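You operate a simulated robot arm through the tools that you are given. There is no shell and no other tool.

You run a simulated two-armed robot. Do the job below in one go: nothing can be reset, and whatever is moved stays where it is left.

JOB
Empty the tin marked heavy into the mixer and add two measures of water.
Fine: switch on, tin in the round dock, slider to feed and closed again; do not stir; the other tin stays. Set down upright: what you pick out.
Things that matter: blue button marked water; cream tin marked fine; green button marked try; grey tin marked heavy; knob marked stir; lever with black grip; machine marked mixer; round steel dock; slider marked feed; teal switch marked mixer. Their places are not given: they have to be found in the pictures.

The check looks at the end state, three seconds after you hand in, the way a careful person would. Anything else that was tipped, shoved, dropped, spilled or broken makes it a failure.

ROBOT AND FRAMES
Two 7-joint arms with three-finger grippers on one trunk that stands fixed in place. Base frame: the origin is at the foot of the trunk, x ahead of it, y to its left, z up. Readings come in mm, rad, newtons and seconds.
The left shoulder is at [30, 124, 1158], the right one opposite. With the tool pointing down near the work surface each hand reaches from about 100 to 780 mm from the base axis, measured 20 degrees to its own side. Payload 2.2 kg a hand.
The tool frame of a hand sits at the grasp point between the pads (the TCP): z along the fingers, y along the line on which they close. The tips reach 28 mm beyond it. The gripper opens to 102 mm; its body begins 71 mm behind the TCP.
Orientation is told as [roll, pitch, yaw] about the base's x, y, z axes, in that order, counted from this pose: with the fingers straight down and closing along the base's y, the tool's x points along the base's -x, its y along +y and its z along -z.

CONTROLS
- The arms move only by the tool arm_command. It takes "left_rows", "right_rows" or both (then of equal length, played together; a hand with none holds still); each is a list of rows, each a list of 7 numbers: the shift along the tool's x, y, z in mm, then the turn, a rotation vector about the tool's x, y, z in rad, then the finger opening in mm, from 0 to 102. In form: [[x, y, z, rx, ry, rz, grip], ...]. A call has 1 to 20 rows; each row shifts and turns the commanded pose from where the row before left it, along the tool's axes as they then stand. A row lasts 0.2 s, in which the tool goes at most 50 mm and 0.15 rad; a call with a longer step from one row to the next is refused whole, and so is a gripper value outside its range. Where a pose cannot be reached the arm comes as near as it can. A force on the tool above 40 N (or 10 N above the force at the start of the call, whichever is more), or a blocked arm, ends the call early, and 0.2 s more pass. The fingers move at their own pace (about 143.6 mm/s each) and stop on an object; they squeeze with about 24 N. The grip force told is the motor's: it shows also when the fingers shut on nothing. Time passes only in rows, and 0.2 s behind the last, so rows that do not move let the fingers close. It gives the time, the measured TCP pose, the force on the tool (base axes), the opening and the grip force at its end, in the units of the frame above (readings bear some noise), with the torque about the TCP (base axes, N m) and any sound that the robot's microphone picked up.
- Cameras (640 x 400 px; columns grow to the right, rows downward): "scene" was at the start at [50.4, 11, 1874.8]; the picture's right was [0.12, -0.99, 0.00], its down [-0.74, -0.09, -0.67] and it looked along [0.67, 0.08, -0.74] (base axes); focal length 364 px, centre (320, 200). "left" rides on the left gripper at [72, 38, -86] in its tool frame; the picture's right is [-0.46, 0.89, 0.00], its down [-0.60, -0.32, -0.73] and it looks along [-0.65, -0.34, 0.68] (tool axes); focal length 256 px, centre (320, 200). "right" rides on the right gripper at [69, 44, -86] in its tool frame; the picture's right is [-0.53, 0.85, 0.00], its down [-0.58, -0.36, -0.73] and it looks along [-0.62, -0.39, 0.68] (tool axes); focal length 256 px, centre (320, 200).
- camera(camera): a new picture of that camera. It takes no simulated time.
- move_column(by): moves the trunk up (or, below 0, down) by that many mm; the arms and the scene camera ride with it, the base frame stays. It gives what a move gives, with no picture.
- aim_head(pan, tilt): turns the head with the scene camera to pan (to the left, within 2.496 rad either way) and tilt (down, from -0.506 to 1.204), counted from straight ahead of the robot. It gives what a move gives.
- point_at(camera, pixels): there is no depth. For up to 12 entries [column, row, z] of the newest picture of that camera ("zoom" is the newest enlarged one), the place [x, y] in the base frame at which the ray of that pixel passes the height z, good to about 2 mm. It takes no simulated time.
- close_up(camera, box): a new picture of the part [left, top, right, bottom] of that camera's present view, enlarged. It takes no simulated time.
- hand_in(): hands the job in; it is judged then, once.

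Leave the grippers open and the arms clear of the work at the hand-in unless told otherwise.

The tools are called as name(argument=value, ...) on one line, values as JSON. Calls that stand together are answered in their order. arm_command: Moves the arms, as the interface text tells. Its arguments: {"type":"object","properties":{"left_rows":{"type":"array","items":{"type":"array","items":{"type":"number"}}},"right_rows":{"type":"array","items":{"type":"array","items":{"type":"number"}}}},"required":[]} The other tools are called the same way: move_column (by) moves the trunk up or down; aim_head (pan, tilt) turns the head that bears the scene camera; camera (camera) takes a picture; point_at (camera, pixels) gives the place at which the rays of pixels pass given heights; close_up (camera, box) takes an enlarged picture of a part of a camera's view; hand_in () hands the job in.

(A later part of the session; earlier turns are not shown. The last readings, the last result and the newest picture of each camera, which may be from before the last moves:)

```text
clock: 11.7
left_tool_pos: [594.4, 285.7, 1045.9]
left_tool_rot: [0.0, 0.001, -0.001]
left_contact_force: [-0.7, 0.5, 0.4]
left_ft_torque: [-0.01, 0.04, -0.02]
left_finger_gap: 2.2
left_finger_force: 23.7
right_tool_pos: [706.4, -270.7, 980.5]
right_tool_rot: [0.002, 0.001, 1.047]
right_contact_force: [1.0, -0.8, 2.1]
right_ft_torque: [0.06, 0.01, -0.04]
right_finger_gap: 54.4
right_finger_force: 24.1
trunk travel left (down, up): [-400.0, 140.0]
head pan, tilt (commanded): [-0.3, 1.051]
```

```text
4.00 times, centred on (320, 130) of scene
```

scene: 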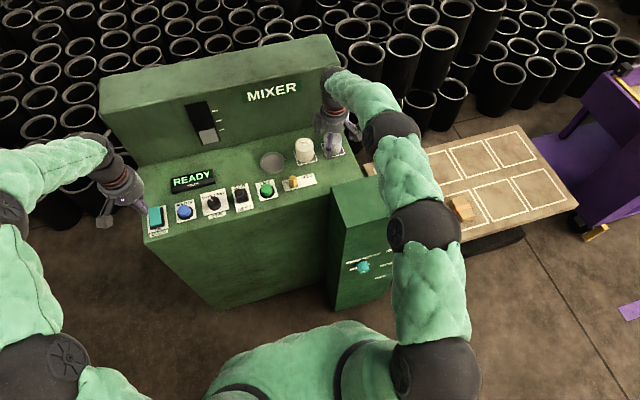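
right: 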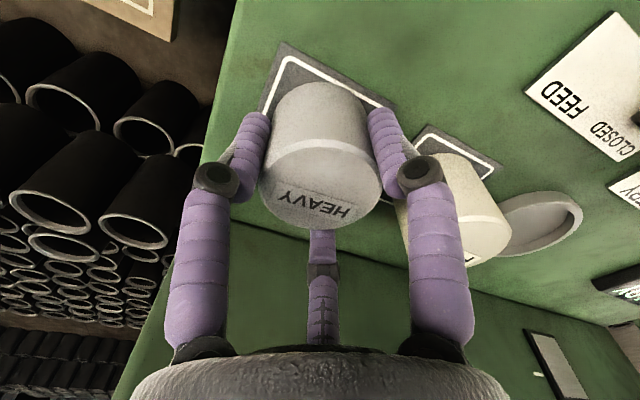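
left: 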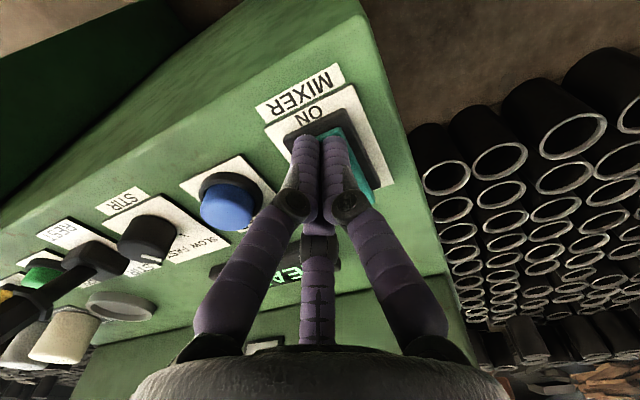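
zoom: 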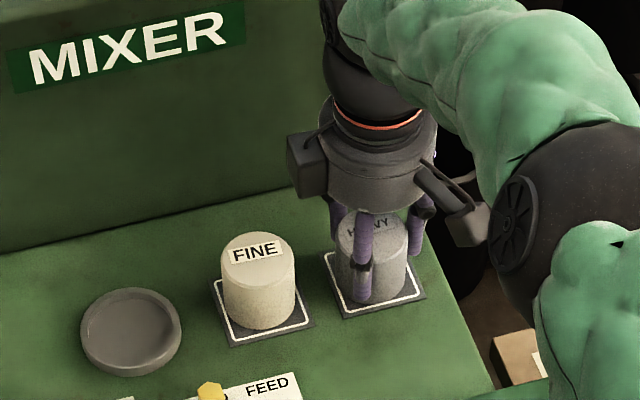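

Gripped at 54.4 mm. I lift slowly, first 20 mm, and check it holds.

arm_command(right_rows=[[0, 0, -3, 0, 0, 0, 40], [0, 0, -5, 0, 0, 0, 40], [0, 0, -6, 0, 0, 0, 40], [0, 0, -6, 0, 0, 0, 40], [0, 0, 0, 0, 0, 0, 40]])

camera(camera="right")

```text
clock: 12.9
left_tool_pos: [595.5, 285.2, 1046.8]
left_tool_rot: [-0.001, -0.001, -0.002]
left_contact_force: [1.2, -0.3, 0.4]
left_ft_torque: [0.03, 0.03, -0.04]
left_finger_gap: 2.4
left_finger_force: 24.0
right_tool_pos: [706.7, -269.8, 999.8]
right_tool_rot: [0.002, 0.0, 1.048]
right_contact_force: [0.3, 0.5, -2.4]
right_ft_torque: [0.04, 0.03, 0.0]
right_finger_gap: 54.4
right_finger_force: 24.5
trunk travel left (down, up): [-400.0, 140.0]
head pan, tilt (commanded): [-0.3, 1.051]
```

```text
taken
```

right: 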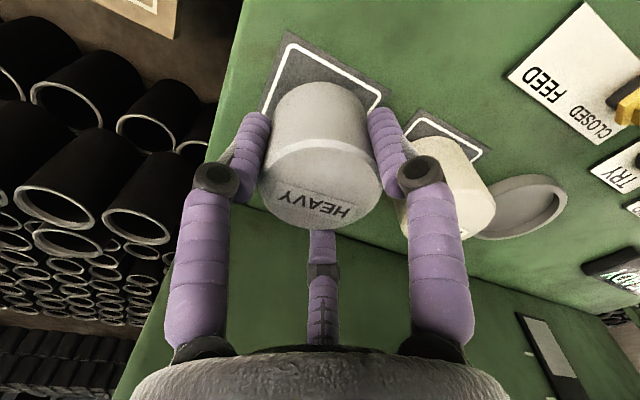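

It holds (about 2.4 N weight). I lift further so its bottom clears the FINE tin, then carry it over to above the dock near (705, -73).

arm_command(right_rows=[[0, 0, -20, 0, 0, 0, 40], [0, 0, -25, 0, 0, 0, 40], [0, 0, -25, 0, 0, 0, 40], [0, 0, -5, 0, 0, 0, 40], [-21.15, 12.475, 0, 0, 0, 0, 40], [-21.15, 12.475, 0, 0, 0, 0, 40], [-21.15, 12.475, 0, 0, 0, 0, 40], [-21.15, 12.475, 0, 0, 0, 0, 40], [-21.15, 12.475, 0, 0, 0, 0, 40], [-21.15, 12.475, 0, 0, 0, 0, 40], [-21.15, 12.475, 0, 0, 0, 0, 40], [-21.15, 12.475, 0, 0, 0, 0, 40], [0, 0, 0, 0, 0, 0, 40]])

camera(camera="right")

camera(camera="scene")

close_up(camera="scene", box=[210, 100, 350, 200])

```text
clock: 15.7
left_tool_pos: [596.9, 284.8, 1046.1]
left_tool_rot: [0.0, 0.0, 0.002]
left_contact_force: [0.0, -0.3, -0.8]
left_ft_torque: [0.01, -0.01, 0.0]
left_finger_gap: 2.2
left_finger_force: 23.8
right_tool_pos: [705.2, -74.1, 1073.9]
right_tool_rot: [0.001, -0.001, 1.048]
right_contact_force: [-0.3, 0.4, -1.8]
right_ft_torque: [0.0, -0.02, 0.0]
right_finger_gap: 54.3
right_finger_force: 24.0
trunk travel left (down, up): [-400.0, 140.0]
head pan, tilt (commanded): [-0.3, 1.051]
```

```text
taken
```

right: 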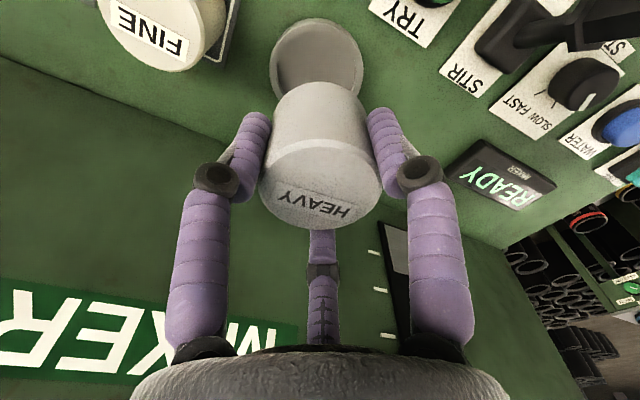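

```text
taken
```

scene: 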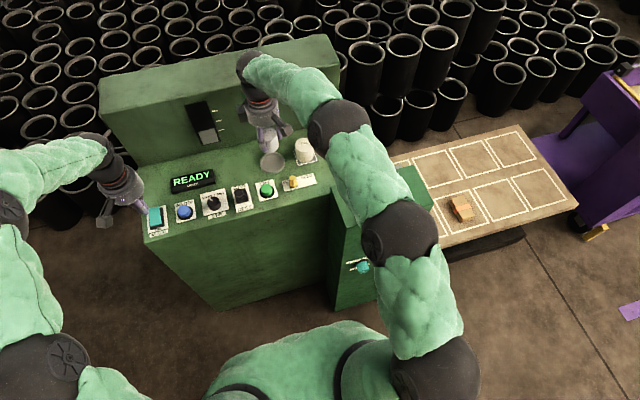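

```text
4.00 times, centred on (280, 150) of scene
```

zoom: 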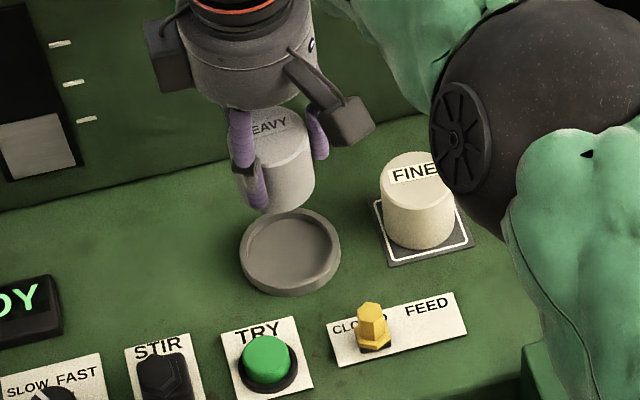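

The tin hangs upright over the dock region. I enlarge the right view to measure the dock precisely.

close_up(camera="right", box=[250, 0, 410, 100])

close_up(camera="scene", box=[255, 140, 291, 182])

```text
4.00 times, centred on (330, 50) of right
```

zoom: 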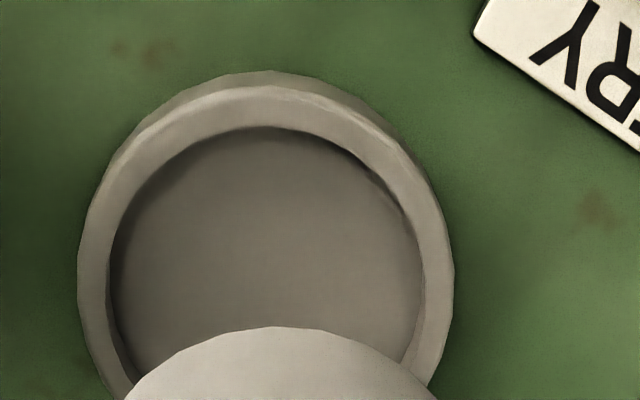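

```text
9.52 times, centred on (273, 161) of scene
```

zoom: 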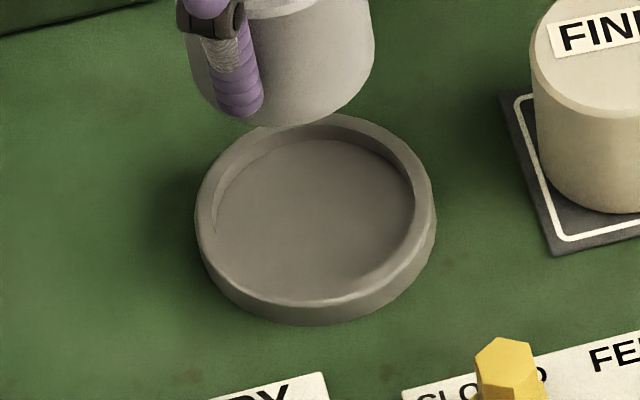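

point_at(camera="zoom", pixels=[[315.5, 208, 947], [195, 225, 947], [436, 215, 947], [316, 112, 947], [316, 303, 947], [314, 212, 947], [316, 220, 938]])

camera(camera="right")

point_at(camera="right", pixels=[[269.3, 67, 947], [363.3, 67, 947], [316.5, 21.5, 947], [277, 72, 947], [355, 72, 947], [319, 31.5, 947]])

```text
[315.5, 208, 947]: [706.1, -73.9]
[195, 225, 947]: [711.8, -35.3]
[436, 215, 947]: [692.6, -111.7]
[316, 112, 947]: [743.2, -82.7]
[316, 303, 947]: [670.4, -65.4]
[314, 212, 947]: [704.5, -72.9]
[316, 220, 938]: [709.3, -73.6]
```

```text
taken
```

right: 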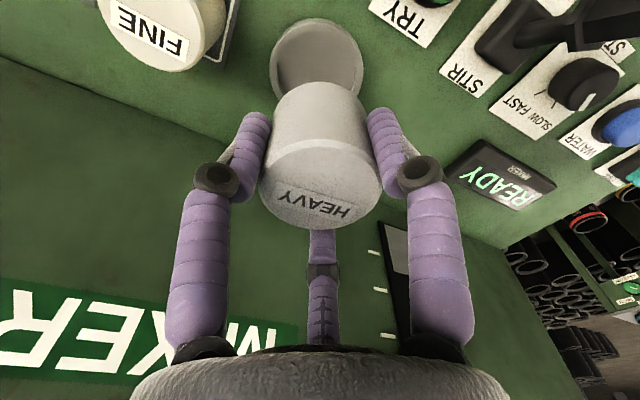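

```text
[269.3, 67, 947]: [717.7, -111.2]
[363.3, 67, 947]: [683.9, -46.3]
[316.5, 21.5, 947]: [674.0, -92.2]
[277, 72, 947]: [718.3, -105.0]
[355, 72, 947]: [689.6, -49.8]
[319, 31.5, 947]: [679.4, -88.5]
```

Dock centre works out to about (707, -74.5) with inner radius ≈ 32 mm and rim ~11 mm high. I shift ~1.5 mm and lower the tin most of the way (to TCP z ≈ 994).

arm_command(right_rows=[[-0.3, -1.55, 15, 0, 0, 0, 40], [0, 0, 20, 0, 0, 0, 40], [0, 0, 20, 0, 0, 0, 40], [0, 0, 15, 0, 0, 0, 40], [0, 0, 10, 0, 0, 0, 40], [0, 0, 0, 0, 0, 0, 40]])

camera(camera="right")

close_up(camera="scene", box=[240, 120, 312, 182])

```text
clock: 17.1
left_tool_pos: [595.8, 285.1, 1046.1]
left_tool_rot: [0.0, -0.002, 0.0]
left_contact_force: [1.0, 0.4, -0.1]
left_ft_torque: [0.0, 0.0, -0.02]
left_finger_gap: 2.3
left_finger_force: 23.5
right_tool_pos: [706.9, -75.0, 994.2]
right_tool_rot: [0.001, 0.001, 1.048]
right_contact_force: [0.1, 0.4, -1.6]
right_ft_torque: [0.01, 0.0, 0.0]
right_finger_gap: 54.3
right_finger_force: 24.1
trunk travel left (down, up): [-400.0, 140.0]
head pan, tilt (commanded): [-0.3, 1.051]
```

```text
taken
```

right: 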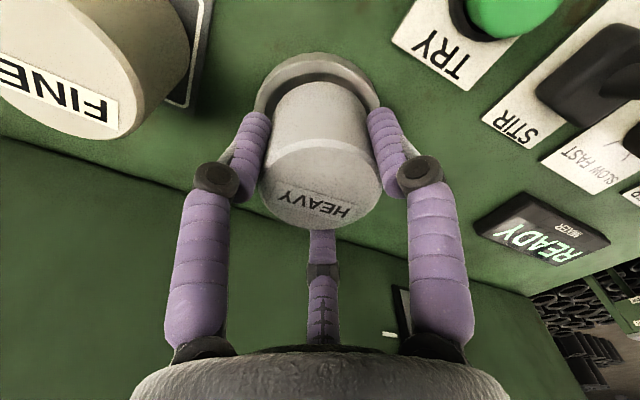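

```text
6.45 times, centred on (276, 151) of scene
```

zoom: 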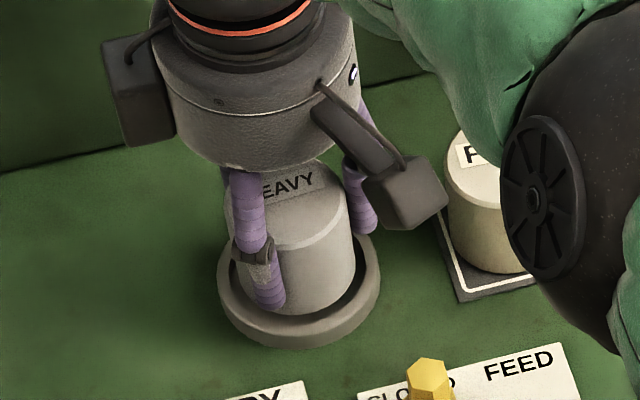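

The tin is centred just above the rim. I lower it gently, watching the force.

arm_command(right_rows=[[0, 0, 3, 0, 0, 0, 40], [0, 0, 3, 0, 0, 0, 40], [0, 0, 2, 0, 0, 0, 40], [0, 0, 2, 0, 0, 0, 40], [0, 0, 0, 0, 0, 0, 40]])

close_up(camera="scene", box=[240, 120, 312, 182])

camera(camera="right")

```text
clock: 18.3
left_tool_pos: [596.6, 285.8, 1046.7]
left_tool_rot: [-0.001, -0.001, 0.001]
left_contact_force: [-0.6, -0.6, -0.4]
left_ft_torque: [-0.02, 0.01, 0.01]
left_finger_gap: 2.0
left_finger_force: 23.5
right_tool_pos: [706.7, -74.9, 983.0]
right_tool_rot: [0.0, 0.002, 1.047]
right_contact_force: [-0.3, 0.0, -2.4]
right_ft_torque: [-0.01, 0.04, 0.0]
right_finger_gap: 54.5
right_finger_force: 23.8
trunk travel left (down, up): [-400.0, 140.0]
head pan, tilt (commanded): [-0.3, 1.051]
```

```text
6.45 times, centred on (276, 151) of scene
```

zoom: 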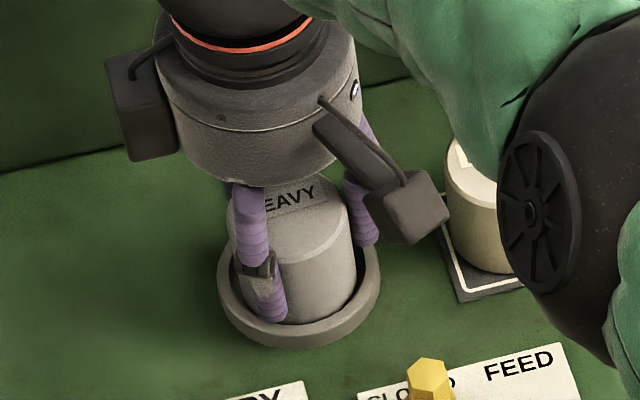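

```text
taken
```

right: 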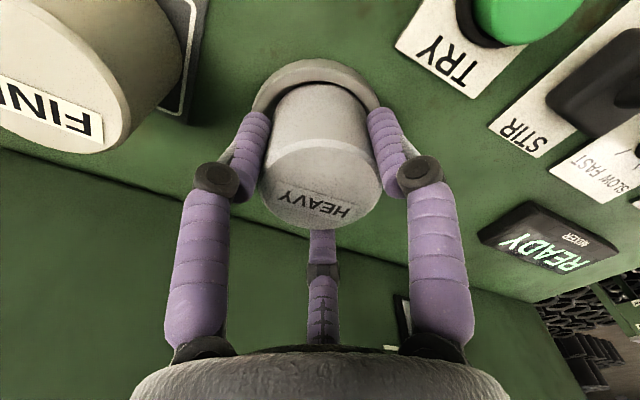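

Still carrying its weight (-2.4 N), no contact yet. I lower in 1 mm steps.

arm_command(right_rows=[[0, 0, 1, 0, 0, 0, 40], [0, 0, 1, 0, 0, 0, 40], [0, 0, 0, 0, 0, 0, 40]])

```text
clock: 19.1
left_tool_pos: [595.9, 284.9, 1047.0]
left_tool_rot: [0.001, -0.002, 0.0]
left_contact_force: [0.9, -0.1, -0.3]
left_ft_torque: [-0.02, 0.0, -0.01]
left_finger_gap: 2.2
left_finger_force: 23.8
right_tool_pos: [706.3, -74.7, 982.2]
right_tool_rot: [-0.001, 0.0, 1.047]
right_contact_force: [-0.1, -1.2, -0.8]
right_ft_torque: [0.01, -0.01, -0.03]
right_finger_gap: 54.5
right_finger_force: 23.7
trunk travel left (down, up): [-400.0, 140.0]
head pan, tilt (commanded): [-0.3, 1.051]
```

The force has dropped to -0.8 N, so contact may be starting. One more millimetre to confirm.

arm_command(right_rows=[[0, 0, 1, 0, 0, 0, 40], [0, 0, 0, 0, 0, 0, 40]])

```text
clock: 19.7
left_tool_pos: [594.4, 285.0, 1046.6]
left_tool_rot: [0.0, 0.0, 0.0]
left_contact_force: [-0.4, -0.6, 0.1]
left_ft_torque: [0.05, -0.01, 0.0]
left_finger_gap: 2.1
left_finger_force: 24.4
right_tool_pos: [706.3, -75.6, 983.4]
right_tool_rot: [-0.002, -0.001, 1.047]
right_contact_force: [-1.1, -0.1, 3.4]
right_ft_torque: [0.07, 0.15, -0.02]
right_finger_gap: 54.4
right_finger_force: 24.0
trunk travel left (down, up): [-400.0, 140.0]
head pan, tilt (commanded): [-0.3, 1.051]
```

Contact confirmed (+3.4 N): the tin is seated. I open the fingers partly (to 76 mm, to stay off the FINE tin) and then look.

arm_command(right_rows=[[0, 0, 0, 0, 0, 0, 60], [0, 0, 0, 0, 0, 0, 68], [0, 0, 0, 0, 0, 0, 76], [0, 0, 0, 0, 0, 0, 76]])

camera(camera="right")

close_up(camera="scene", box=[240, 120, 312, 182])

```text
clock: 20.7
left_tool_pos: [595.1, 284.8, 1046.7]
left_tool_rot: [0.0, 0.0, -0.001]
left_contact_force: [0.5, 0.4, 0.0]
left_ft_torque: [-0.01, 0.0, 0.03]
left_finger_gap: 2.2
left_finger_force: 24.6
right_tool_pos: [707.0, -74.8, 982.0]
right_tool_rot: [0.0, 0.0, 1.047]
right_contact_force: [-0.1, -0.5, -0.6]
right_ft_torque: [-0.02, -0.03, -0.01]
right_finger_gap: 76.0
right_finger_force: 0.0
trunk travel left (down, up): [-400.0, 140.0]
head pan, tilt (commanded): [-0.3, 1.051]
```

```text
taken
```

right: 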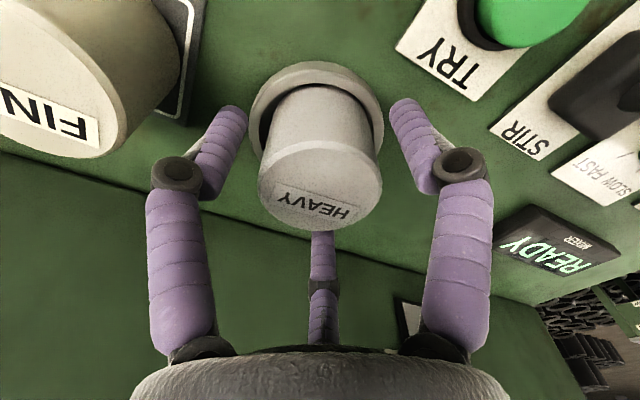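

```text
6.45 times, centred on (276, 151) of scene
```

zoom: 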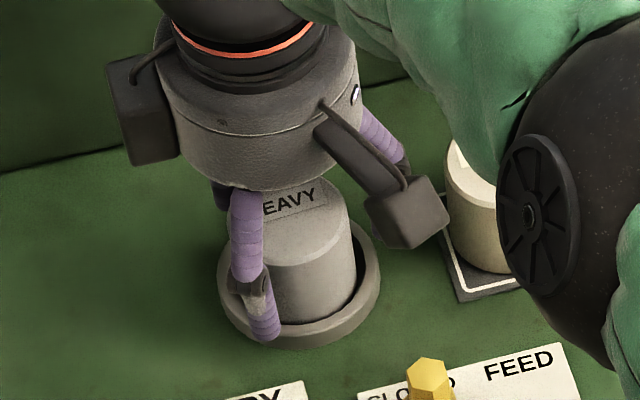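

The tin stands free in the dock. I lift straight up, then look at the slider.

arm_command(right_rows=[[0, 0, -5, 0, 0, 0, 76], [0, 0, -15, 0, 0, 0, 76], [0, 0, -25, 0, 0, 0, 76], [0, 0, -30, 0, 0, 0, 76], [0, 0, -25, 0, 0, 0, 76], [0, 0, 0, 0, 0, 0, 76]])

camera(camera="right")

camera(camera="scene")

close_up(camera="scene", box=[250, 130, 330, 210])

```text
clock: 22.1
left_tool_pos: [596.2, 285.1, 1046.7]
left_tool_rot: [0.0, 0.0, 0.001]
left_contact_force: [0.1, -0.6, -0.2]
left_ft_torque: [-0.01, 0.02, 0.01]
left_finger_gap: 2.4
left_finger_force: 24.5
right_tool_pos: [706.9, -75.6, 1081.3]
right_tool_rot: [0.0, 0.001, 1.047]
right_contact_force: [0.3, -0.2, 0.4]
right_ft_torque: [0.01, 0.0, -0.01]
right_finger_gap: 75.9
right_finger_force: 0.1
trunk travel left (down, up): [-400.0, 140.0]
head pan, tilt (commanded): [-0.3, 1.051]
```

```text
taken
```

right: 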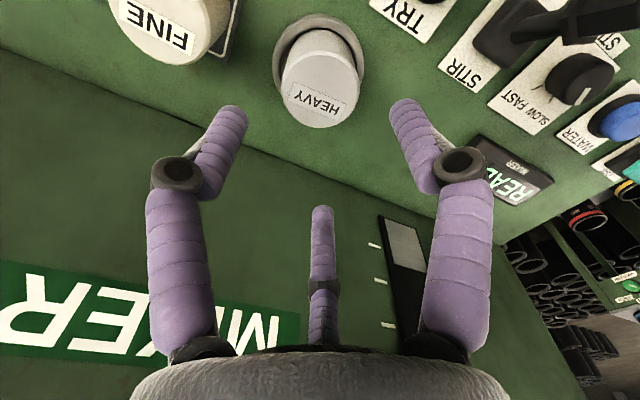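

```text
taken
```

scene: 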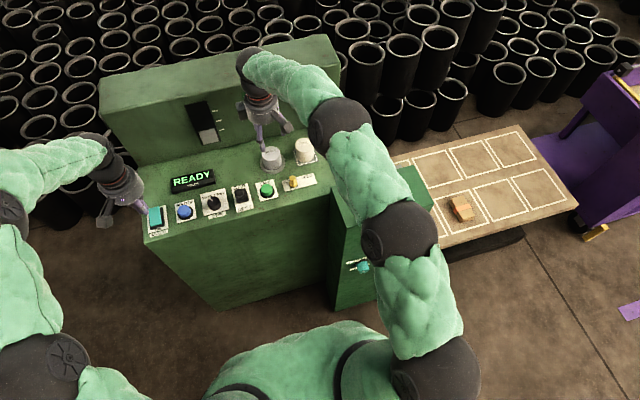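

```text
5.00 times, centred on (290, 170) of scene
```

zoom: 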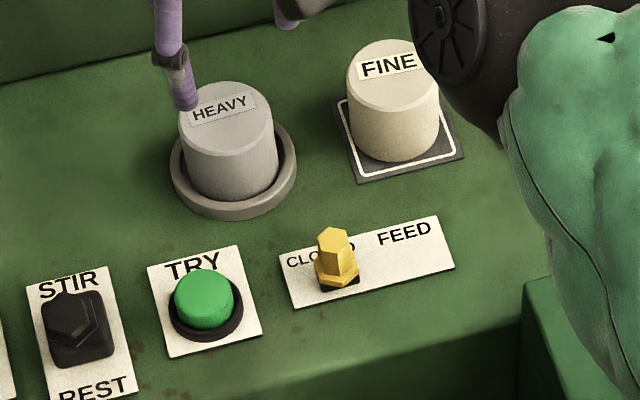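

HEAVY is seated in the dock. I measure the slider knob's base and top rays from the scene zoom.

point_at(camera="zoom", pixels=[[338, 284, 938], [338, 270, 945], [333, 236, 960], [333, 236, 970], [333, 236, 980], [205, 300, 950], [278, 256, 938], [434, 215, 938], [455, 268, 938], [294, 308, 938]])

```text
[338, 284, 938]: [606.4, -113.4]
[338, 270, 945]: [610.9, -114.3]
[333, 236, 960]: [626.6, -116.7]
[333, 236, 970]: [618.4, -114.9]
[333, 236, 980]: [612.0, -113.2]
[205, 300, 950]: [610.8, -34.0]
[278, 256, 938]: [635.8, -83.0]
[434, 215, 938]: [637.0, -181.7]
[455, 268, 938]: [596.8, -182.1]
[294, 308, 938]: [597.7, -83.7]
```

The knob is at about (615, -115), top ≈ 972; plate spans y -83 to -182. I move the right hand above the knob, staying high.

arm_command(right_rows=[[20, 15, 0, 0, 0, 0, 60], [20, 15, 0, 0, 0, 0, 60], [20, 15, 0, 0, 0, 0, 60], [20.1, 15, 0, 0, 0, 0, 60], [0, 0, 0, 0, 0, 0, 60]])

camera(camera="right")

camera(camera="scene")

close_up(camera="scene", box=[250, 130, 330, 210])

```text
clock: 23.3
left_tool_pos: [596.6, 286.1, 1046.8]
left_tool_rot: [0.001, 0.0, 0.0]
left_contact_force: [-0.5, 0.2, -0.2]
left_ft_torque: [0.0, 0.02, 0.03]
left_finger_gap: 2.0
left_finger_force: 24.1
right_tool_pos: [613.7, -115.1, 1081.3]
right_tool_rot: [-0.001, 0.0, 1.047]
right_contact_force: [-0.2, 0.1, -0.1]
right_ft_torque: [-0.01, 0.03, 0.01]
right_finger_gap: 60.1
right_finger_force: 0.0
trunk travel left (down, up): [-400.0, 140.0]
head pan, tilt (commanded): [-0.3, 1.051]
```

```text
taken
```

right: 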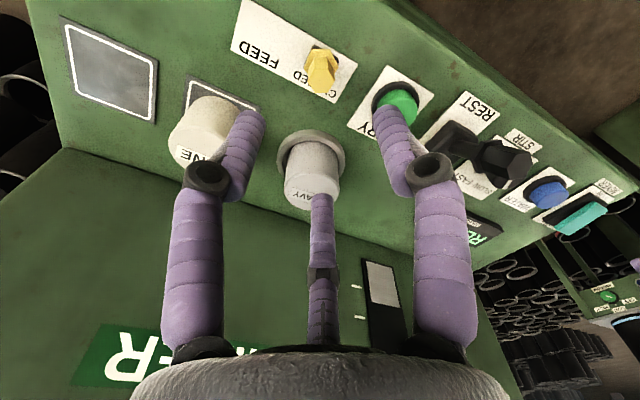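

```text
taken
```

scene: 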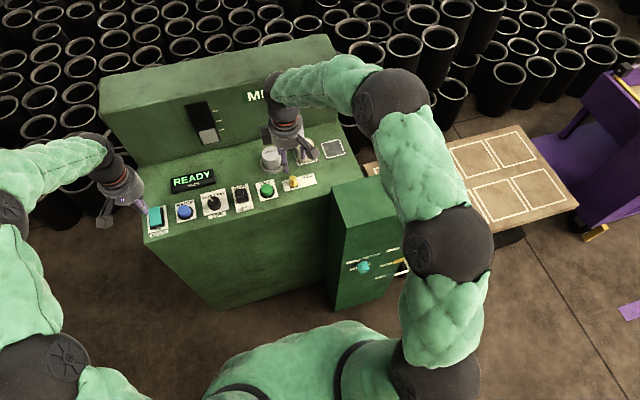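

```text
5.00 times, centred on (290, 170) of scene
```

zoom: 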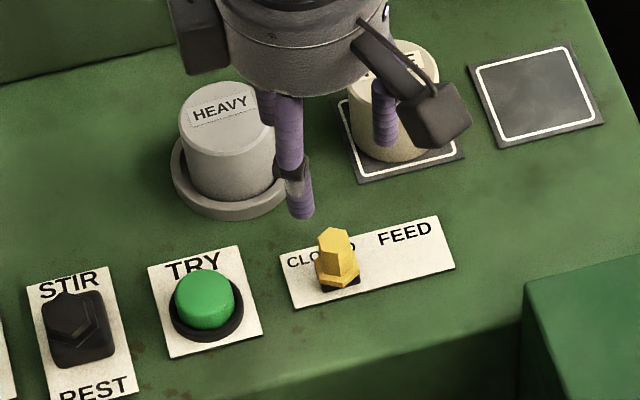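

close_up(camera="right", box=[270, 20, 382, 110])

```text
4.44 times, centred on (326, 65) of right
```

zoom: 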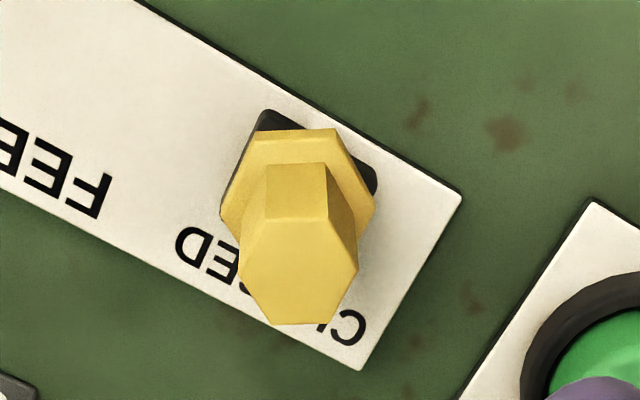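

point_at(camera="right", pixels=[[321.5, 81.2, 960], [321.5, 81.2, 970], [321.5, 81.2, 980], [319, 81, 965]])

```text
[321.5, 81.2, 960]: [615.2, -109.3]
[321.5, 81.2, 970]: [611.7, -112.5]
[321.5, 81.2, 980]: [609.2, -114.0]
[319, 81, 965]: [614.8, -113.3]
```

The knob's hex column is ~20 mm wide with its top near z 980 and axis near (611, -113.5). I descend around it with fingers at 50 mm, to TCP z ≈ 984 (tips ≈ 956, above its flange).

arm_command(right_rows=[[-0.3, 2.7, 15, 0, 0, 0, 50], [0, 0, 20, 0, 0, 0, 50], [0, 0, 20, 0, 0, 0, 50], [0, 0, 17, 0, 0, 0, 50], [0, 0, 10, 0, 0, 0, 50], [0, 0, 8, 0, 0, 0, 50], [0, 0, 7, 0, 0, 0, 50], [0, 0, 0, 0, 0, 0, 50]])

camera(camera="right")

close_up(camera="scene", box=[250, 130, 330, 210])

camera(camera="scene")

```text
clock: 25.1
left_tool_pos: [596.1, 284.9, 1046.1]
left_tool_rot: [0.0, 0.0, 0.001]
left_contact_force: [0.0, 0.6, 0.1]
left_ft_torque: [0.06, 0.02, -0.02]
left_finger_gap: 2.1
left_finger_force: 24.4
right_tool_pos: [613.4, -112.0, 985.4]
right_tool_rot: [0.0, 0.0, 1.046]
right_contact_force: [-0.3, -0.8, 0.1]
right_ft_torque: [0.03, 0.02, 0.0]
right_finger_gap: 49.8
right_finger_force: 0.2
trunk travel left (down, up): [-400.0, 140.0]
head pan, tilt (commanded): [-0.3, 1.051]
```

```text
taken
```

right: 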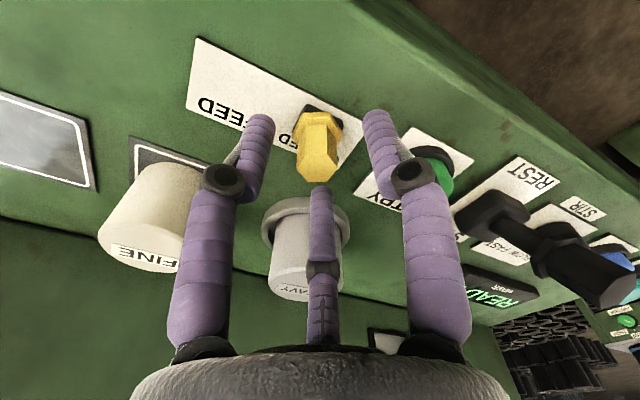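

```text
5.00 times, centred on (290, 170) of scene
```

zoom: 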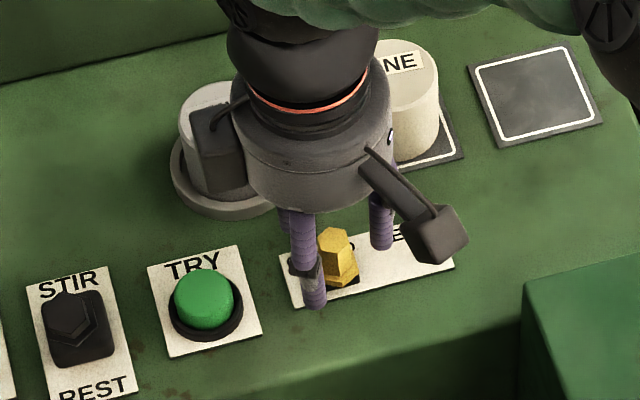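

```text
taken
```

scene: 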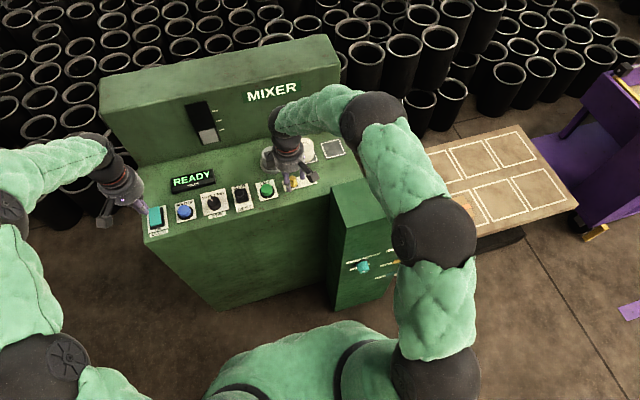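

Fingers straddle the knob with clearances. I close on it.

arm_command(right_rows=[[0, 0, 0, 0, 0, 0, 40], [0, 0, 0, 0, 0, 0, 32], [0, 0, 0, 0, 0, 0, 24], [0, 0, 0, 0, 0, 0, 16], [0, 0, 0, 0, 0, 0, 10], [0, 0, 0, 0, 0, 0, 10]])

camera(camera="right")

close_up(camera="scene", box=[250, 130, 330, 210])

```text
clock: 26.5
left_tool_pos: [595.1, 284.2, 1047.1]
left_tool_rot: [0.0, 0.001, 0.0]
left_contact_force: [-1.1, -0.6, -0.5]
left_ft_torque: [0.01, 0.01, 0.03]
left_finger_gap: 2.3
left_finger_force: 23.5
right_tool_pos: [612.2, -114.6, 985.4]
right_tool_rot: [0.001, 0.0, 1.047]
right_contact_force: [-1.6, -8.7, -1.6]
right_ft_torque: [-0.42, -0.02, 0.12]
right_finger_gap: 21.3
right_finger_force: 44.9
trunk travel left (down, up): [-400.0, 140.0]
head pan, tilt (commanded): [-0.3, 1.051]
```

```text
taken
```

right: 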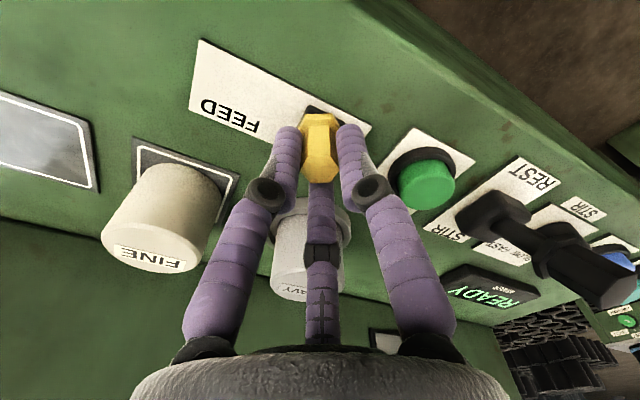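

```text
5.00 times, centred on (290, 170) of scene
```

zoom: 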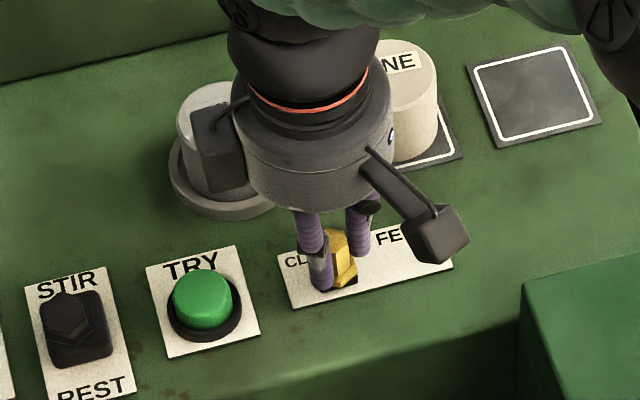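

The knob is held (21 mm). I now slide it toward FEED (base -y) in small steps.

arm_command(right_rows=[[4.33, -2.5, 0, 0, 0, 0, 10], [4.33, -2.5, 0, 0, 0, 0, 10], [4.33, -2.5, 0, 0, 0, 0, 10], [4.33, -2.5, 0, 0, 0, 0, 10], [4.33, -2.5, 0, 0, 0, 0, 10], [0, 0, 0, 0, 0, 0, 10]])

close_up(camera="scene", box=[250, 130, 330, 210])

camera(camera="right")

close_up(camera="scene", box=[150, 90, 250, 220])

```text
clock: 27.9
left_tool_pos: [596.0, 285.4, 1047.4]
left_tool_rot: [0.0, 0.001, -0.001]
left_contact_force: [0.5, -0.2, -0.8]
left_ft_torque: [-0.02, 0.01, 0.0]
left_finger_gap: 2.2
left_finger_force: 23.5
right_tool_pos: [612.0, -136.2, 984.6]
right_tool_rot: [0.001, 0.0, 1.048]
right_contact_force: [1.9, 0.4, -3.0]
right_ft_torque: [-0.23, 0.06, 0.02]
right_finger_gap: 21.0
right_finger_force: 45.5
trunk travel left (down, up): [-400.0, 140.0]
head pan, tilt (commanded): [-0.3, 1.051]
```

```text
5.00 times, centred on (290, 170) of scene
```

zoom: 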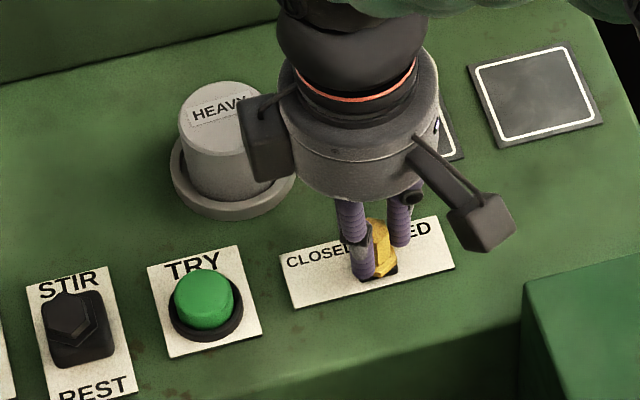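

```text
taken
```

right: 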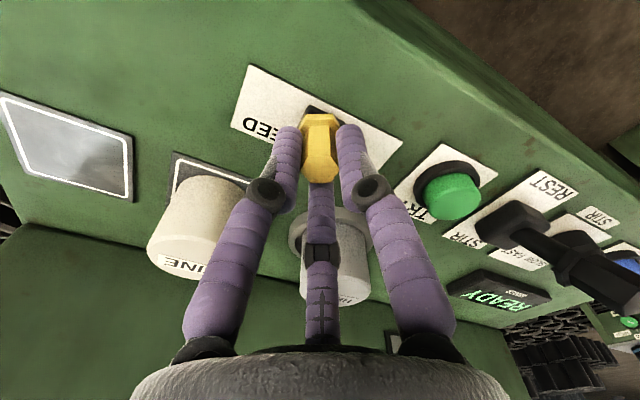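

```text
3.08 times, centred on (200, 155) of scene
```

zoom: 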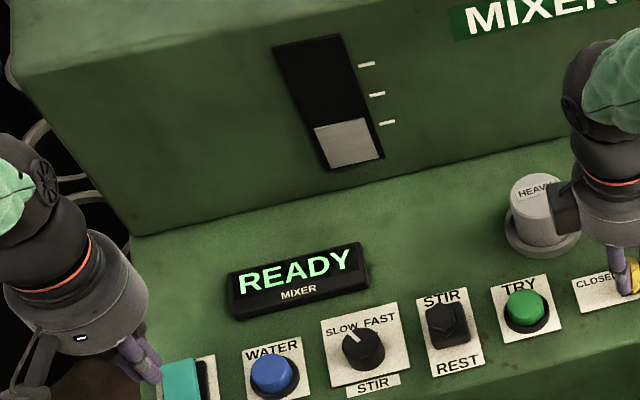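

The slider moved ~22 mm freely. I continue toward FEED until the end stop is felt.

arm_command(right_rows=[[4.33, -2.5, 0, 0, 0, 0, 10], [4.33, -2.5, 0, 0, 0, 0, 10], [3.46, -2.0, 0, 0, 0, 0, 10], [0, 0, 0, 0, 0, 0, 10]])

close_up(camera="scene", box=[150, 90, 340, 220])

camera(camera="right")

```text
clock: 28.9
left_tool_pos: [596.7, 285.8, 1046.8]
left_tool_rot: [0.0, 0.001, 0.001]
left_contact_force: [0.5, 0.6, 0.4]
left_ft_torque: [-0.02, 0.02, 0.0]
left_finger_gap: 2.4
left_finger_force: 23.5
right_tool_pos: [612.1, -151.0, 985.7]
right_tool_rot: [0.001, 0.001, 1.046]
right_contact_force: [-0.7, -1.0, 1.3]
right_ft_torque: [-0.15, 0.12, -0.02]
right_finger_gap: 20.9
right_finger_force: 45.3
trunk travel left (down, up): [-400.0, 140.0]
head pan, tilt (commanded): [-0.3, 1.051]
```

```text
3.08 times, centred on (245, 155) of scene
```

zoom: 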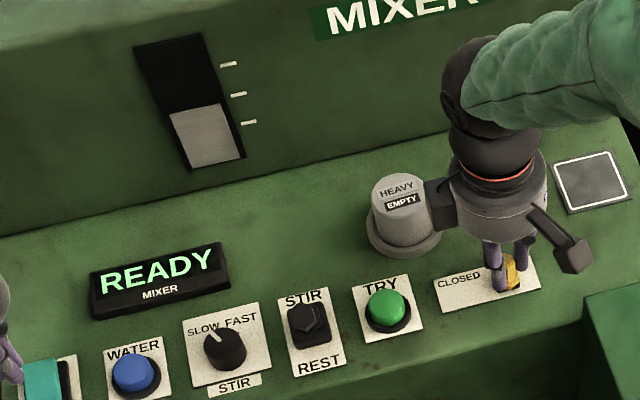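

```text
taken
```

right: 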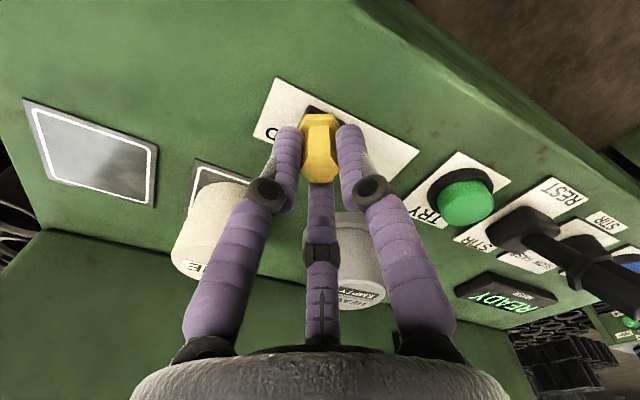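

The tin now shows EMPTY and the gauge rose: the feed worked. I slide the knob back to CLOSED (base +y).

arm_command(right_rows=[[-4.33, 2.5, 0, 0, 0, 0, 10], [-4.33, 2.5, 0, 0, 0, 0, 10], [-4.33, 2.5, 0, 0, 0, 0, 10], [-4.33, 2.5, 0, 0, 0, 0, 10], [-4.33, 2.5, 0, 0, 0, 0, 10], [-4.33, 2.5, 0, 0, 0, 0, 10], [-4.33, 2.5, 0, 0, 0, 0, 10], [-1.73, 1.0, 0, 0, 0, 0, 10], [0, 0, 0, 0, 0, 0, 10]])

close_up(camera="scene", box=[150, 90, 340, 220])

camera(camera="right")

```text
clock: 30.9
left_tool_pos: [596.8, 285.4, 1046.9]
left_tool_rot: [0.0, -0.001, 0.001]
left_contact_force: [0.0, 0.2, 0.0]
left_ft_torque: [-0.01, 0.0, 0.0]
left_finger_gap: 2.1
left_finger_force: 24.1
right_tool_pos: [612.9, -114.5, 983.3]
right_tool_rot: [0.001, 0.0, 1.047]
right_contact_force: [2.7, -0.4, 0.0]
right_ft_torque: [-0.23, 0.09, 0.03]
right_finger_gap: 20.9
right_finger_force: 44.9
trunk travel left (down, up): [-400.0, 140.0]
head pan, tilt (commanded): [-0.3, 1.051]
```

```text
3.08 times, centred on (245, 155) of scene
```

zoom: 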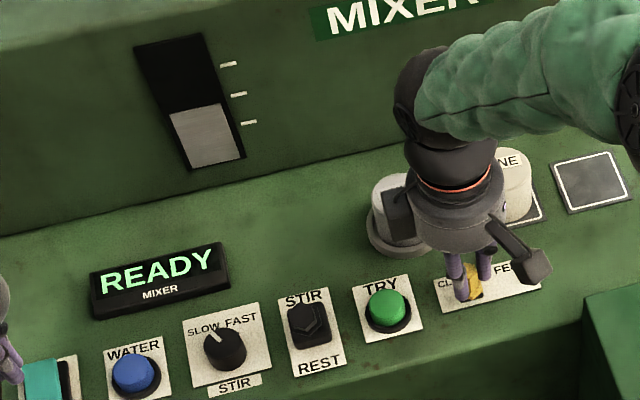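

```text
taken
```

right: 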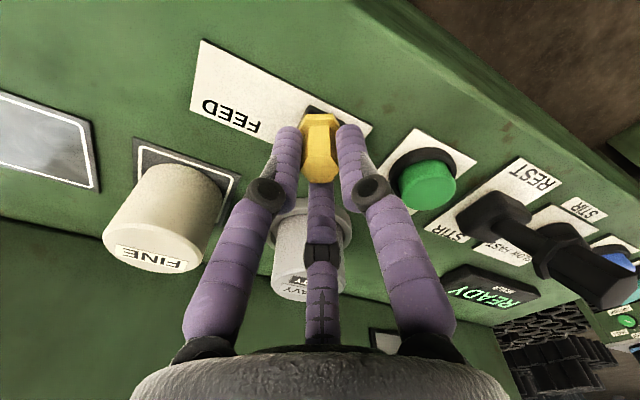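

The knob is nearly at its starting spot. I nudge 3 mm more to confirm it's against the CLOSED stop.

arm_command(right_rows=[[-1.3, 0.75, 0, 0, 0, 0, 10], [-1.3, 0.75, 0, 0, 0, 0, 10], [0, 0, 0, 0, 0, 0, 10]])

```text
clock: 31.7
left_tool_pos: [594.9, 283.2, 1046.8]
left_tool_rot: [0.001, -0.001, 0.0]
left_contact_force: [0.9, 0.5, 0.3]
left_ft_torque: [-0.02, 0.01, 0.0]
left_finger_gap: 2.0
left_finger_force: 24.1
right_tool_pos: [611.5, -114.5, 984.1]
right_tool_rot: [0.001, 0.0, 1.046]
right_contact_force: [2.6, -14.5, 4.8]
right_ft_torque: [-0.7, 0.31, 0.15]
right_finger_gap: 21.0
right_finger_force: 45.0
trunk travel left (down, up): [-400.0, 140.0]
head pan, tilt (commanded): [-0.3, 1.051]
```

-14.5 N in y: the slider is hard against CLOSED. I relax that push slightly, open the fingers and lift straight up.

arm_command(right_rows=[[1.9, -1.1, 0, 0, 0, 0, 10], [0, 0, 0, 0, 0, 0, 24], [0, 0, 0, 0, 0, 0, 40], [0, 0, 0, 0, 0, 0, 52], [0, 0, 0, 0, 0, 0, 52], [0, 0, -10, 0, 0, 0, 52], [0, 0, -20, 0, 0, 0, 52], [0, 0, -30, 0, 0, 0, 52], [0, 0, -40, 0, 0, 0, 52], [0, 0, 0, 0, 0, 0, 52]])

close_up(camera="scene", box=[250, 130, 330, 210])

camera(camera="scene")

close_up(camera="right", box=[270, 20, 382, 110])

```text
clock: 33.9
left_tool_pos: [595.8, 284.9, 1047.5]
left_tool_rot: [0.0, 0.0, 0.0]
left_contact_force: [0.7, -0.4, 1.0]
left_ft_torque: [0.0, 0.0, -0.02]
left_finger_gap: 2.1
left_finger_force: 24.3
right_tool_pos: [613.0, -112.7, 1084.1]
right_tool_rot: [0.002, 0.0, 1.048]
right_contact_force: [0.8, 0.3, -0.7]
right_ft_torque: [0.0, 0.03, -0.03]
right_finger_gap: 52.1
right_finger_force: 0.0
trunk travel left (down, up): [-400.0, 140.0]
head pan, tilt (commanded): [-0.3, 1.051]
```

```text
5.00 times, centred on (290, 170) of scene
```

zoom: 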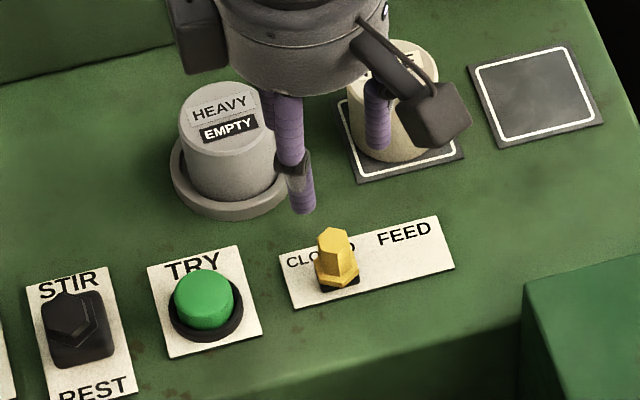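

```text
taken
```

scene: 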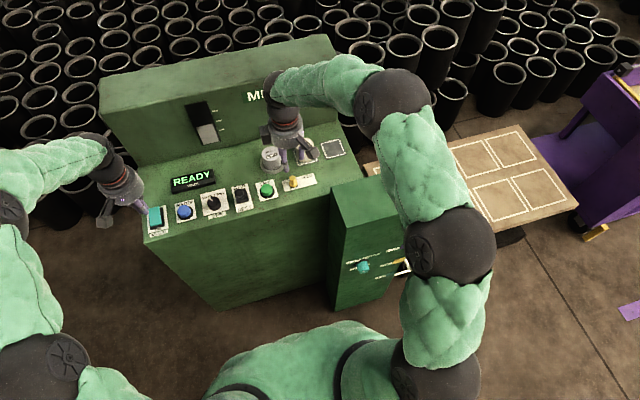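

```text
4.44 times, centred on (326, 65) of right
```

zoom: 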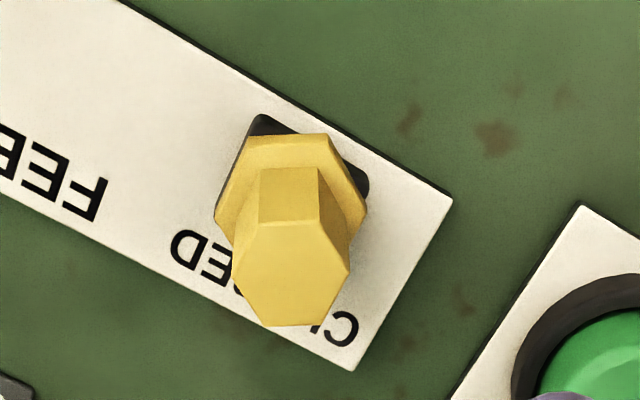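

The slider is fully closed, and the HEAVY tin shows EMPTY, seated upright in the dock. Now the right hand rises clear, and the left hand moves above the blue WATER button (611, 204) with fingers closed.

arm_command(left_rows=[[-5.1, -20.2, 0, 0, 0, 0, 0], [-5.1, -20.2, 0, 0, 0, 0, 0], [-5.1, -20.2, 0, 0, 0, 0, 0], [0, -20.2, 0, 0, 0, 0, 0], [0, 0, 0, 0, 0, 0, 0]], right_rows=[[0, 0, -40, 0, 0, 0, 60], [0, 0, -40, 0, 0, 0, 80], [0, 0, -40, 0, 0, 0, 102], [0, 0, -40, 0, 0, 0, 102], [0, 0, 0, 0, 0, 0, 102]])

camera(camera="left")

camera(camera="scene")

close_up(camera="scene", box=[130, 130, 250, 230])

```text
clock: 35.1
left_tool_pos: [610.6, 205.7, 1047.2]
left_tool_rot: [0.0, 0.0, -0.001]
left_contact_force: [0.5, 0.4, 0.4]
left_ft_torque: [-0.01, 0.01, -0.03]
left_finger_gap: 2.1
left_finger_force: 23.8
right_tool_pos: [612.8, -113.3, 1243.8]
right_tool_rot: [0.002, -0.001, 1.048]
right_contact_force: [-0.2, 0.1, 0.8]
right_ft_torque: [-0.01, 0.03, 0.01]
right_finger_gap: 101.9
right_finger_force: 0.1
trunk travel left (down, up): [-400.0, 140.0]
head pan, tilt (commanded): [-0.3, 1.051]
```

```text
taken
```

left: 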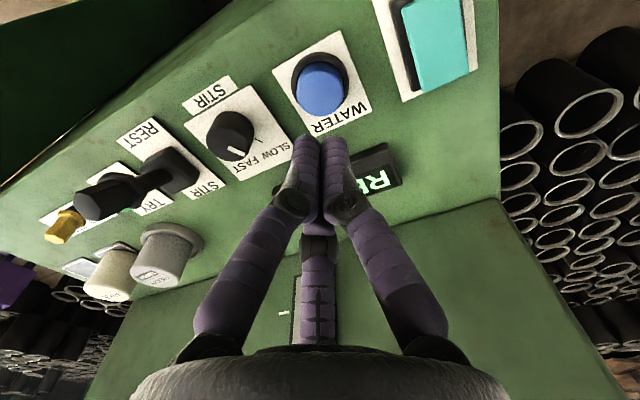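

```text
taken
```

scene: 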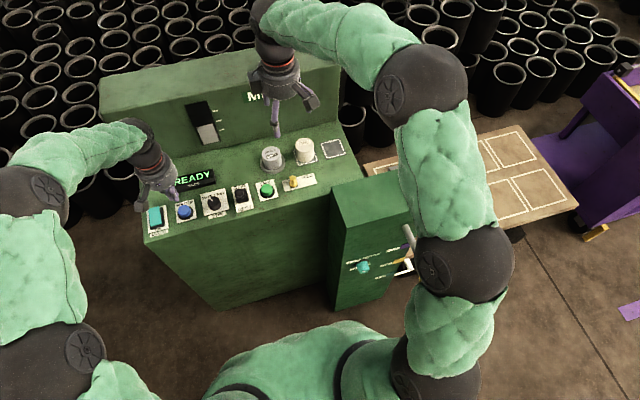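

```text
4.00 times, centred on (190, 180) of scene
```

zoom: 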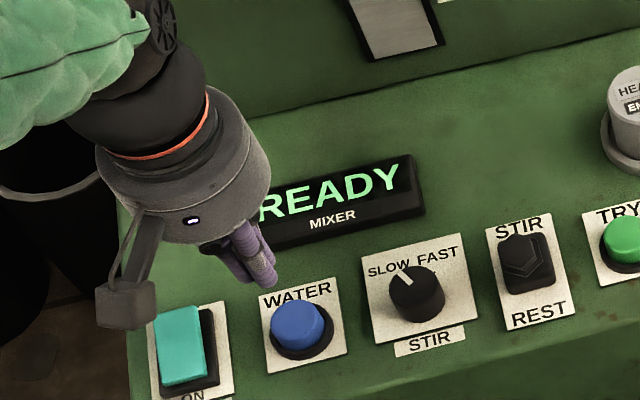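

The TCP axis at z 950 projects to (319, 91), right on the blue cap at (320, 90). I descend to just above the cap (tips ≈ 958).

arm_command(left_rows=[[0, 0, 20, 0, 0, 0, 0], [0, 0, 20, 0, 0, 0, 0], [0, 0, 14, 0, 0, 0, 0], [0, 0, 7, 0, 0, 0, 0], [0, 0, 0, 0, 0, 0, 0]])

close_up(camera="scene", box=[140, 90, 260, 230])

camera(camera="left")

```text
clock: 36.3
left_tool_pos: [610.2, 204.5, 987.0]
left_tool_rot: [0.001, 0.001, 0.001]
left_contact_force: [0.2, -1.0, -0.3]
left_ft_torque: [-0.04, -0.01, -0.02]
left_finger_gap: 2.3
left_finger_force: 23.9
right_tool_pos: [612.4, -113.1, 1243.8]
right_tool_rot: [-0.001, 0.0, 1.048]
right_contact_force: [0.0, -1.9, 0.3]
right_ft_torque: [0.01, 0.02, 0.0]
right_finger_gap: 101.9
right_finger_force: 0.0
trunk travel left (down, up): [-400.0, 140.0]
head pan, tilt (commanded): [-0.3, 1.051]
```

```text
2.86 times, centred on (200, 160) of scene
```

zoom: 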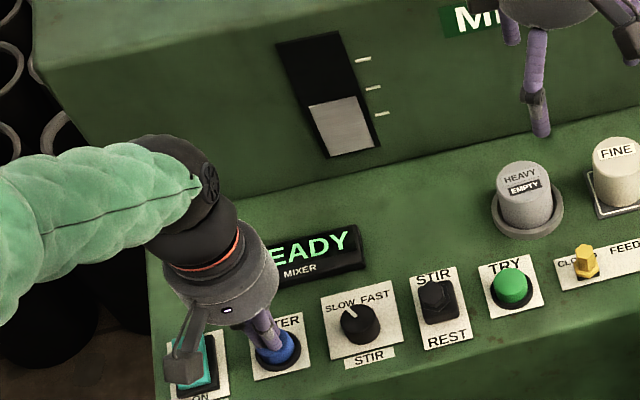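

```text
taken
```

left: 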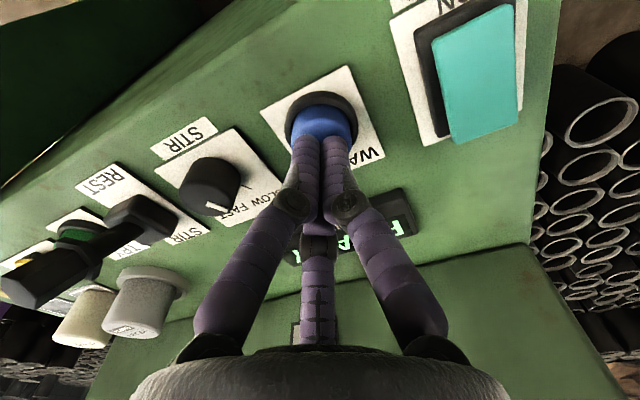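

Tips are just above the cap. I press in small steps and read force and sound.

arm_command(left_rows=[[0, 0, 3, 0, 0, 0, 0], [0, 0, 2, 0, 0, 0, 0], [0, 0, 2, 0, 0, 0, 0]])

close_up(camera="scene", box=[140, 90, 260, 230])

```text
clock: 37.1
left_tool_pos: [610.6, 204.5, 979.7]
left_tool_rot: [0.0, 0.001, -0.001]
left_contact_force: [-0.4, -0.4, 0.8]
left_ft_torque: [0.01, 0.02, -0.02]
left_finger_gap: 6.1
left_finger_force: 31.4
right_tool_pos: [611.7, -113.4, 1244.8]
right_tool_rot: [0.0, 0.0, 1.047]
right_contact_force: [-0.2, -0.3, -0.1]
right_ft_torque: [0.0, 0.01, -0.02]
right_finger_gap: 102.0
right_finger_force: 0.1
trunk travel left (down, up): [-400.0, 140.0]
head pan, tilt (commanded): [-0.3, 1.051]
```

```text
2.86 times, centred on (200, 160) of scene
```

zoom: 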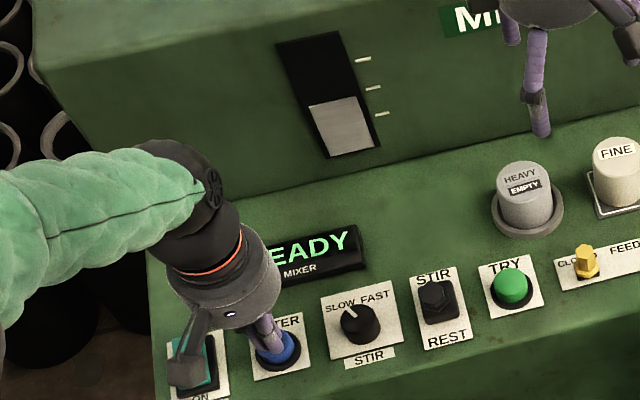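

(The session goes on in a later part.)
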